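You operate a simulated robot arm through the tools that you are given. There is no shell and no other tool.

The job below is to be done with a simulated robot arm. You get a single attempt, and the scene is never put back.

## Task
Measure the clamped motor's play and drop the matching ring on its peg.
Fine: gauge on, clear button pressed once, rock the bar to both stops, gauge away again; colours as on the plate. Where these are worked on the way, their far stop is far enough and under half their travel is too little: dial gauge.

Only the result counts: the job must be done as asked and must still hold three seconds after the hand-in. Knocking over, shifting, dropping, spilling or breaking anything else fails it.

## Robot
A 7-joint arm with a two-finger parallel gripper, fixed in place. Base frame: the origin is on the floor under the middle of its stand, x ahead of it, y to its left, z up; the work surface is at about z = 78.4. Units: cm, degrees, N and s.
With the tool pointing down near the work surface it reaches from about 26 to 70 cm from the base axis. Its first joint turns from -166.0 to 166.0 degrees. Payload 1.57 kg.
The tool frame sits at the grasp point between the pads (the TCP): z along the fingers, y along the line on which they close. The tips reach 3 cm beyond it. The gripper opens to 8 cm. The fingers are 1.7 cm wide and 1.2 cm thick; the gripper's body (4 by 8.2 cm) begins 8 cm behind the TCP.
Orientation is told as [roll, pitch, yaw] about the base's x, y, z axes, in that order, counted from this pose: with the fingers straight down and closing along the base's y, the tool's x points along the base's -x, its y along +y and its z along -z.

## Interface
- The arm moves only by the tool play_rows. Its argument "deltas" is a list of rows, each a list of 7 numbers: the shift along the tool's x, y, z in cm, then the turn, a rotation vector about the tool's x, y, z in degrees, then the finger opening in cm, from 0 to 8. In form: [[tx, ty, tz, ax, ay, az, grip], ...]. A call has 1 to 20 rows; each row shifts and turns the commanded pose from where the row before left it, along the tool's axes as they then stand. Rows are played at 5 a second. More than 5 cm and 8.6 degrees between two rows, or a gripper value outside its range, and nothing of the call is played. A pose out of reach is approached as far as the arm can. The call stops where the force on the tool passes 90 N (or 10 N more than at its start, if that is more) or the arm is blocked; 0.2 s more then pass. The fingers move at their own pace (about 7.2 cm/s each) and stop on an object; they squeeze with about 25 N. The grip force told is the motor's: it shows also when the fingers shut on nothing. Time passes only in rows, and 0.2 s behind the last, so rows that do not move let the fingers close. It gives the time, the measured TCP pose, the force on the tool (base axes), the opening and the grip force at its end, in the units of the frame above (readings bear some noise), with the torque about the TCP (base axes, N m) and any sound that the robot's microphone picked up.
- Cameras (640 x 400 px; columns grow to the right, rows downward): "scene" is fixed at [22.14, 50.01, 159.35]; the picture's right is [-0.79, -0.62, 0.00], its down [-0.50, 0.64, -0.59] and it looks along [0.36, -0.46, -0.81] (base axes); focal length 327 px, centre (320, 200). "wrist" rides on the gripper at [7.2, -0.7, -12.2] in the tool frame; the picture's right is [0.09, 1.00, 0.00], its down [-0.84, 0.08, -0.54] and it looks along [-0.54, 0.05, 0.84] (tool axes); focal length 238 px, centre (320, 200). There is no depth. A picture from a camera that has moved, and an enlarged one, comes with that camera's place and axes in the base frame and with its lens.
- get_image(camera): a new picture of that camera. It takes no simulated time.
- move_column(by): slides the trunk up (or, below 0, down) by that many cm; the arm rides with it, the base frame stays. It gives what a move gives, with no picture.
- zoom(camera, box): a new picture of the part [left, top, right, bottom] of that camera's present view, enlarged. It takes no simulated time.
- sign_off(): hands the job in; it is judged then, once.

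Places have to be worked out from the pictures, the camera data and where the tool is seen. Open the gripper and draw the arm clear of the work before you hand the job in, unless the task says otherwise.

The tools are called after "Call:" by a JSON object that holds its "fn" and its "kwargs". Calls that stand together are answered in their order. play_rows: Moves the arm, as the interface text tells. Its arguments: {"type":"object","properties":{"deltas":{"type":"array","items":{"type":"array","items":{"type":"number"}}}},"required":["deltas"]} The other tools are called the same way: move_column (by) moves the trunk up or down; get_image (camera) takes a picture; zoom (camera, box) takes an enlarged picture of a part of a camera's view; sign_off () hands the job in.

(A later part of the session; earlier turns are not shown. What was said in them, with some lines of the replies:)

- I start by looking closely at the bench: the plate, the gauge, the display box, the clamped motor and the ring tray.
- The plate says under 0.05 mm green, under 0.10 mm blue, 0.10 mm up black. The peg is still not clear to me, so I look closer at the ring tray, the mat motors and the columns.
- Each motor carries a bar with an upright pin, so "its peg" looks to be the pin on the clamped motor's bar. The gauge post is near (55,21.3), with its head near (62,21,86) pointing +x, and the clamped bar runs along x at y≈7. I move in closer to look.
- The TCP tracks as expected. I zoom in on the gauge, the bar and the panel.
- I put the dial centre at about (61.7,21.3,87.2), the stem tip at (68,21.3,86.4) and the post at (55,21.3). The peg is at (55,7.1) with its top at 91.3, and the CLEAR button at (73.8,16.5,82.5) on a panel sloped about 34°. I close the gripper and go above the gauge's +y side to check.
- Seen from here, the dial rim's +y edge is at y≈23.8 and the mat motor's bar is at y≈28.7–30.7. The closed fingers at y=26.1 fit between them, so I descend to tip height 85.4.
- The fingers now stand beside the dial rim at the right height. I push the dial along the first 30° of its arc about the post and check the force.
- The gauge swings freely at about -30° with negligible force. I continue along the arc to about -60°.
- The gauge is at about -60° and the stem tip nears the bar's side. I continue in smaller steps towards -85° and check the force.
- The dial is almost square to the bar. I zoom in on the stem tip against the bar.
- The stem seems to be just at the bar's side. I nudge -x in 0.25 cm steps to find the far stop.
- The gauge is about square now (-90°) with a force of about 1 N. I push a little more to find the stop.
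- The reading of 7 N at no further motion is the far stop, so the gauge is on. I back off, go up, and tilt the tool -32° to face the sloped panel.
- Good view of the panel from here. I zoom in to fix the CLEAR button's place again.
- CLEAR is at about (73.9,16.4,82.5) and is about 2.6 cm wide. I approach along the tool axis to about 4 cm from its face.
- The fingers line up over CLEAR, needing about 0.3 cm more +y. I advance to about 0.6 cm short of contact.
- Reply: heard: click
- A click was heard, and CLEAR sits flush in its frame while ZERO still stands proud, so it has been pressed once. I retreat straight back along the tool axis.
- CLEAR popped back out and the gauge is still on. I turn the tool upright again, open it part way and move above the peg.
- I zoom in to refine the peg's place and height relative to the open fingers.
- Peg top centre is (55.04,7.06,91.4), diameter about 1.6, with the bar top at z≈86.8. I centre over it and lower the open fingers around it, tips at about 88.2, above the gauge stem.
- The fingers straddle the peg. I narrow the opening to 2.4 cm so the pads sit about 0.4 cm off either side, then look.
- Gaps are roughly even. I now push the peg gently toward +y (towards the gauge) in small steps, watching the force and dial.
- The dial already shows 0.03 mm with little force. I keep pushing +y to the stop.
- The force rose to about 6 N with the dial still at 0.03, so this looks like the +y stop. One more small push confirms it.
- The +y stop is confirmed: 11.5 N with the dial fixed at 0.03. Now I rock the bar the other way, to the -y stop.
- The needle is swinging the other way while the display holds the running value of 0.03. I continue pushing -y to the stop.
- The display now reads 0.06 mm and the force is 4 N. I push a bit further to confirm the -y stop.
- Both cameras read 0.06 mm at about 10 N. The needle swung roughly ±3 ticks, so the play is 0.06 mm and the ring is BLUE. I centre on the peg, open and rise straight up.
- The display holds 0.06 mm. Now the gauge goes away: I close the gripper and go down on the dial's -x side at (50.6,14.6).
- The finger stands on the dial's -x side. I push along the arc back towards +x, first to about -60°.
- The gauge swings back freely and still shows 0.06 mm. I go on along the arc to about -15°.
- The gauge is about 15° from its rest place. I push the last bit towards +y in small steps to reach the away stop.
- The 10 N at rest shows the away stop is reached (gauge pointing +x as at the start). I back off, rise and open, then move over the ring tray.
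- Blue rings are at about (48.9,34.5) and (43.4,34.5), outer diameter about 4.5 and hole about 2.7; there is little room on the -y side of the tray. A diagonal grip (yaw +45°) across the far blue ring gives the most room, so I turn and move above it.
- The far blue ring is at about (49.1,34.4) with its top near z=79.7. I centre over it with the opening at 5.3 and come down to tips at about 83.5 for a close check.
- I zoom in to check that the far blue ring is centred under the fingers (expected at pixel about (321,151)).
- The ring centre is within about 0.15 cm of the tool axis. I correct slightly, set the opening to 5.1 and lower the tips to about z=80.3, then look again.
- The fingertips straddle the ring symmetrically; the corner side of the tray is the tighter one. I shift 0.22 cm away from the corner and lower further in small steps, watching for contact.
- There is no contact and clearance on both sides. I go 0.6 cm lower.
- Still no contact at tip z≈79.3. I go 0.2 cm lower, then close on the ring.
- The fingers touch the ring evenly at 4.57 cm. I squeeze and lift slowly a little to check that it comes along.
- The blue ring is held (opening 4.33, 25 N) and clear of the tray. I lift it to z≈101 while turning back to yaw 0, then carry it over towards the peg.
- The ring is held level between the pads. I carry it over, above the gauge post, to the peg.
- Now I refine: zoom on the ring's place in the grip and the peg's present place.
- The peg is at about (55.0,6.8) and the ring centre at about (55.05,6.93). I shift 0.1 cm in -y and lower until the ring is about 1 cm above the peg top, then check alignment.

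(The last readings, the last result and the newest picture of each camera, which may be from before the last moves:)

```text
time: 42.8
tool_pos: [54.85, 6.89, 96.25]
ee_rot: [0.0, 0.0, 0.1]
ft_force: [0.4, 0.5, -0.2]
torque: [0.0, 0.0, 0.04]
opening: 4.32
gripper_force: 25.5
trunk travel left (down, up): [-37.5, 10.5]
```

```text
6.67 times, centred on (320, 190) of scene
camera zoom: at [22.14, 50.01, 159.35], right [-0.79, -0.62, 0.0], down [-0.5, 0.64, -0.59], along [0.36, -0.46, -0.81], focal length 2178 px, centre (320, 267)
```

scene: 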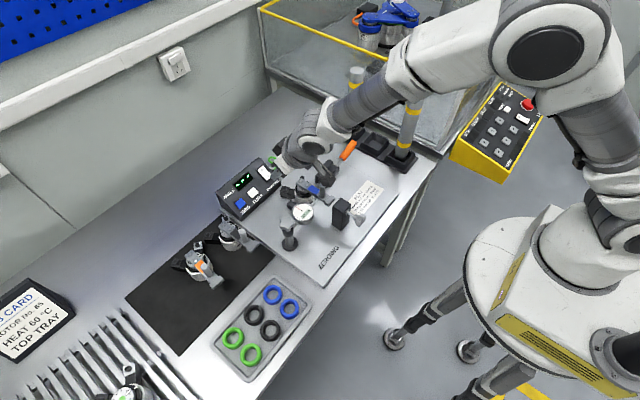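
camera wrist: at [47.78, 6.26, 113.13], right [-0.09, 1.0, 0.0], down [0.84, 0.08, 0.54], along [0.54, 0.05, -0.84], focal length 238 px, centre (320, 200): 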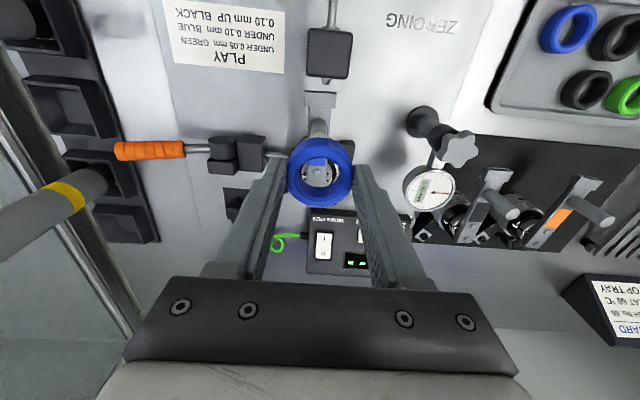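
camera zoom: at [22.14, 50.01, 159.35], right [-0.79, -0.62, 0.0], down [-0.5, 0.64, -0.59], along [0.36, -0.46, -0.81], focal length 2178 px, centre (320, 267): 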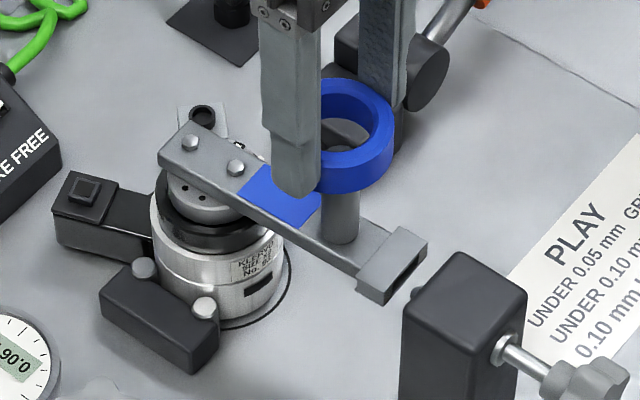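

The peg top shows through the hole, about 0.1–0.15 cm to the -y side of centre. I correct this and lower the ring over the peg slowly, watching the force.

Call:
{"fn": "play_rows", "kwargs": {"deltas": [[0, -0.13, 0.8, 0, 0, 0, 1], [0, 0, 0.8, 0, 0, 0, 1], [0, 0, 0.8, 0, 0, 0, 1]]}}

Call:
{"fn": "zoom", "kwargs": {"camera": "wrist", "box": [250, 100, 390, 220]}}

Call:
{"fn": "zoom", "kwargs": {"camera": "scene", "box": [290, 160, 350, 220]}}

```text
time: 43.6
tool_pos: [54.96, 6.76, 93.88]
ee_rot: [0.0, -0.1, 0.1]
ft_force: [-0.4, 0.7, -0.5]
torque: [-0.01, 0.04, 0.0]
opening: 4.35
gripper_force: 25.1
trunk travel left (down, up): [-37.5, 10.5]
```

```text
3.33 times, centred on (320, 160) of wrist
camera zoom: at [47.79, 6.26, 105.97], right [-0.09, 1.0, 0.0], down [0.84, 0.08, 0.54], along [0.54, 0.05, -0.84], focal length 794 px, centre (320, 333)
```

zoom: 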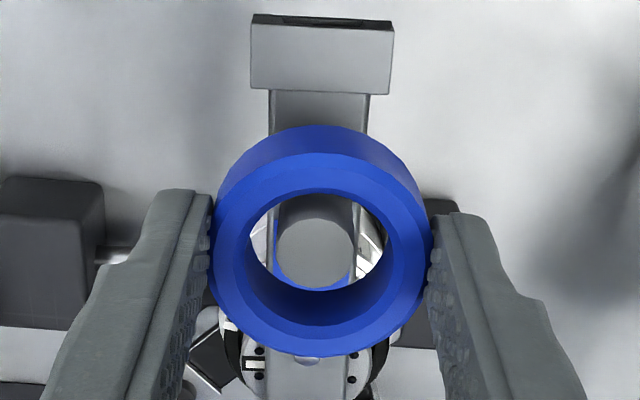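

```text
6.67 times, centred on (320, 190) of scene
camera zoom: at [22.14, 50.01, 159.35], right [-0.79, -0.62, 0.0], down [-0.5, 0.64, -0.59], along [0.36, -0.46, -0.81], focal length 2178 px, centre (320, 267)
```

zoom: 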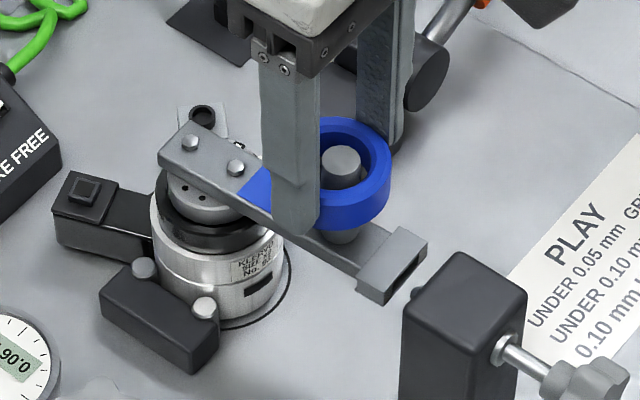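

The peg is well centred inside the ring and there is no contact force. I lower it further along the peg towards the bar.

Call:
{"fn": "play_rows", "kwargs": {"deltas": [[0, 0, 0.8, 0, 0, 0, 1], [0, 0, 0.8, 0, 0, 0, 1], [0, 0, 0.8, 0, 0, 0, 1], [0, 0, 0.3, 0, 0, 0, 1]]}}

Call:
{"fn": "zoom", "kwargs": {"camera": "wrist", "box": [250, 100, 390, 220]}}

Call:
{"fn": "zoom", "kwargs": {"camera": "scene", "box": [290, 160, 350, 220]}}

```text
time: 44.6
tool_pos: [54.96, 6.85, 91.18]
ee_rot: [0.1, 0.0, 0.0]
ft_force: [-3.0, -0.8, 5.4]
torque: [-0.08, 0.1, -0.02]
opening: 4.33
gripper_force: 25.1
trunk travel left (down, up): [-37.5, 10.5]
```

```text
3.33 times, centred on (320, 160) of wrist
camera zoom: at [47.78, 6.36, 103.34], right [-0.09, 1.0, 0.0], down [0.84, 0.08, 0.54], along [0.54, 0.05, -0.84], focal length 794 px, centre (320, 333)
```

zoom: 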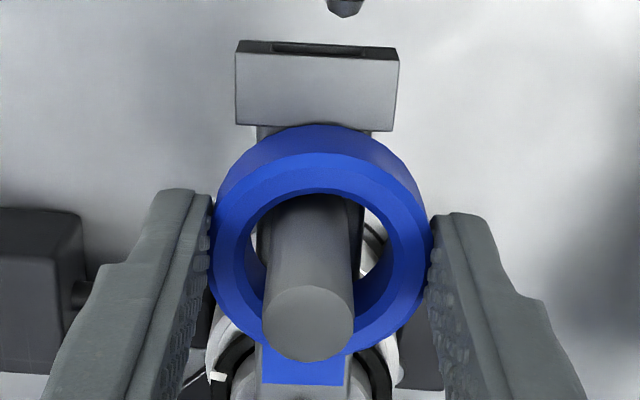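

```text
6.67 times, centred on (320, 190) of scene
camera zoom: at [22.14, 50.01, 159.35], right [-0.79, -0.62, 0.0], down [-0.5, 0.64, -0.59], along [0.36, -0.46, -0.81], focal length 2178 px, centre (320, 267)
```

zoom: 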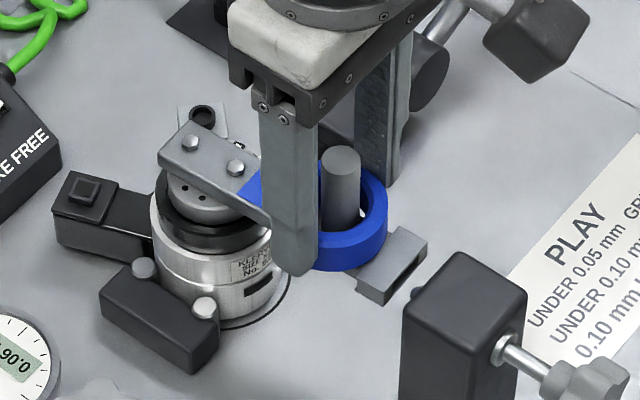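

The ring has touched down on the bar around the peg (5 N upward). I ease up 0.15 cm and open the fingers.

Call:
{"fn": "play_rows", "kwargs": {"deltas": [[0, 0, -0.2, 0, 0, 0, 1], [0, 0, 0, 0, 0, 0, 4.6], [0, 0, 0, 0, 0, 0, 5.5], [0, 0, 0, 0, 0, 0, 6.5], [0, 0, 0, 0, 0, 0, 6.5]]}}

Call:
{"fn": "zoom", "kwargs": {"camera": "wrist", "box": [250, 100, 390, 220]}}

Call:
{"fn": "zoom", "kwargs": {"camera": "scene", "box": [290, 160, 350, 220]}}

```text
time: 45.8
tool_pos: [55.09, 6.9, 91.29]
ee_rot: [0.0, 0.0, -0.1]
ft_force: [1.0, -0.2, 0.6]
torque: [0.0, -0.03, 0.02]
opening: 6.53
gripper_force: 0.1
trunk travel left (down, up): [-37.5, 10.5]
```

```text
3.33 times, centred on (320, 160) of wrist
camera zoom: at [47.86, 6.31, 103.48], right [-0.09, 1.0, 0.0], down [0.84, 0.08, 0.54], along [0.54, 0.05, -0.84], focal length 794 px, centre (320, 333)
```

zoom: 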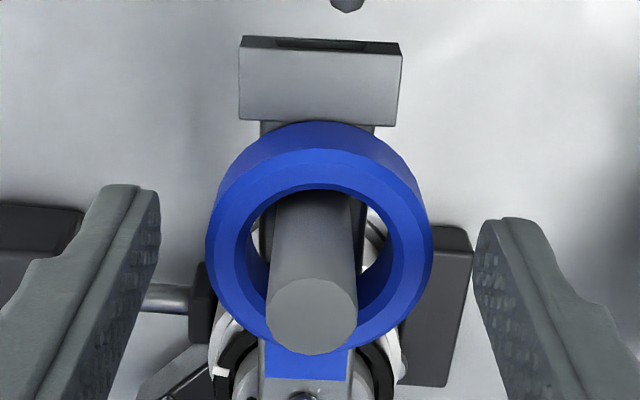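

```text
6.67 times, centred on (320, 190) of scene
camera zoom: at [22.14, 50.01, 159.35], right [-0.79, -0.62, 0.0], down [-0.5, 0.64, -0.59], along [0.36, -0.46, -0.81], focal length 2178 px, centre (320, 267)
```

zoom: 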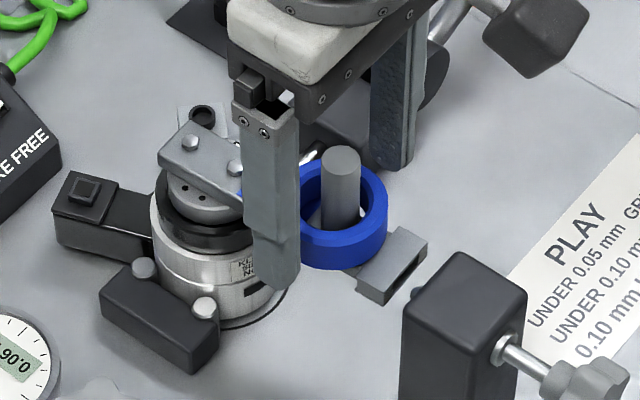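

The ring lies flat around the peg and both fingers are clear of it. I rise straight up and then draw the arm back clear of the work.

Call:
{"fn": "play_rows", "kwargs": {"deltas": [[0, 0, -1.5, 0, 0, 0, 6.5], [0, 0, -3, 0, 0, 0, 6.5], [0, 0, -4, 0, 0, 0, 6.5], [0, 0, -4, 0, 0, 0, 6.5], [0, 0, -4, 0, 0, 0, 8], [3, 0, -4, 0, 0, 0, 8], [4, 0, -3, 0, 0, 0, 8], [4, 1, 0, 0, 0, 0, 8], [3, 1, 0, 0, 0, 0, 8]]}}

Call:
{"fn": "get_image", "kwargs": {"camera": "wrist"}}

Call:
{"fn": "get_image", "kwargs": {"camera": "scene"}}

Call:
{"fn": "zoom", "kwargs": {"camera": "scene", "box": [220, 150, 380, 260]}}

```text
time: 47.8
tool_pos: [40.92, 8.98, 114.97]
ee_rot: [0.0, 0.0, 0.0]
ft_force: [-0.7, -0.2, -0.6]
torque: [-0.02, 0.04, -0.01]
opening: 7.99
gripper_force: 0.0
trunk travel left (down, up): [-37.5, 10.5]
```

```text
taken
camera wrist: at [33.77, 8.41, 127.05], right [-0.09, 1.0, 0.0], down [0.84, 0.08, 0.54], along [0.54, 0.05, -0.84], focal length 238 px, centre (320, 200)
```

wrist: 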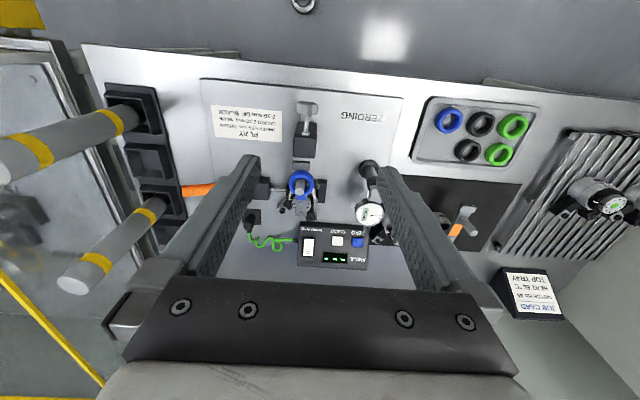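

```text
taken
```

scene: 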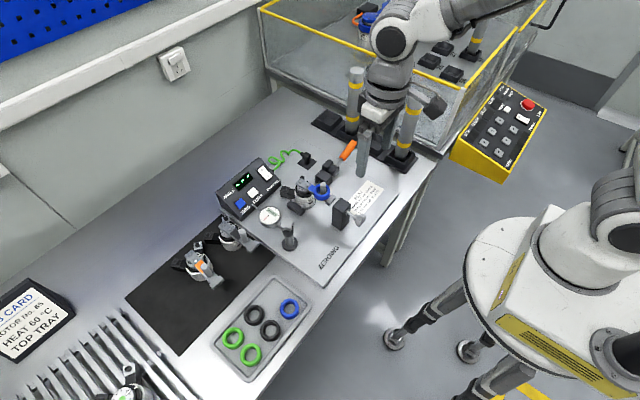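

```text
3.64 times, centred on (300, 205) of scene
camera zoom: at [22.14, 50.01, 159.35], right [-0.79, -0.62, 0.0], down [-0.5, 0.64, -0.59], along [0.36, -0.46, -0.81], focal length 1188 px, centre (393, 182)
```

zoom: 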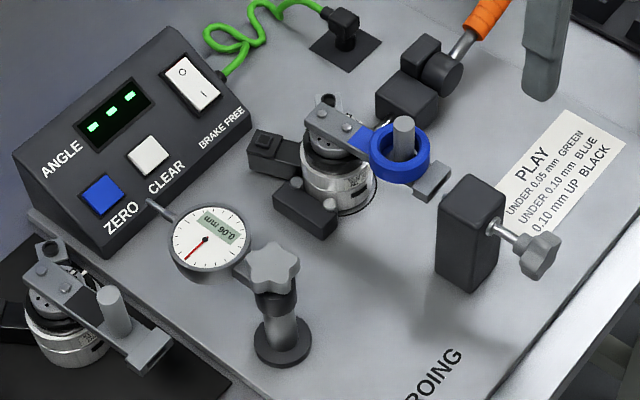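

The blue ring lies on the clamped motor's peg and the gauge is back in its rest place showing 0.06 mm. The other rings, motors and controls are where they were, and the arm is clear and open, so I hand the job in.

Call:
{"fn": "sign_off", "kwargs": {}}

```text
The job is handed in.
```

The clamped motor's play measured 0.06 mm. By the plate (under 0.10 mm is blue), I put a blue ring on the motor's peg and handed the job in.

- **Gauge on:** I swung the dial gauge to its far stop, with its tip against the bar.
- **Clear:** I pressed CLEAR once. There was one click, and the button came back out.
- **Rocking:** I pushed the bar to both stops with about 10 N each way. The display read 0.03 mm at the first stop and 0.06 mm after the second. Both cameras showed the same 0.06 mm.
- **Gauge away:** I swung the gauge back to its rest stop before fetching the ring.
- **Ring:** I took the blue ring farther from the robot in the tray. It lies around the upright pin on the clamped motor's bar. The task did not point the peg out, so I took "its peg" to mean that pin.

In the last pictures the ring was in place, nothing else looked moved, and the arm was open and clear of the work.
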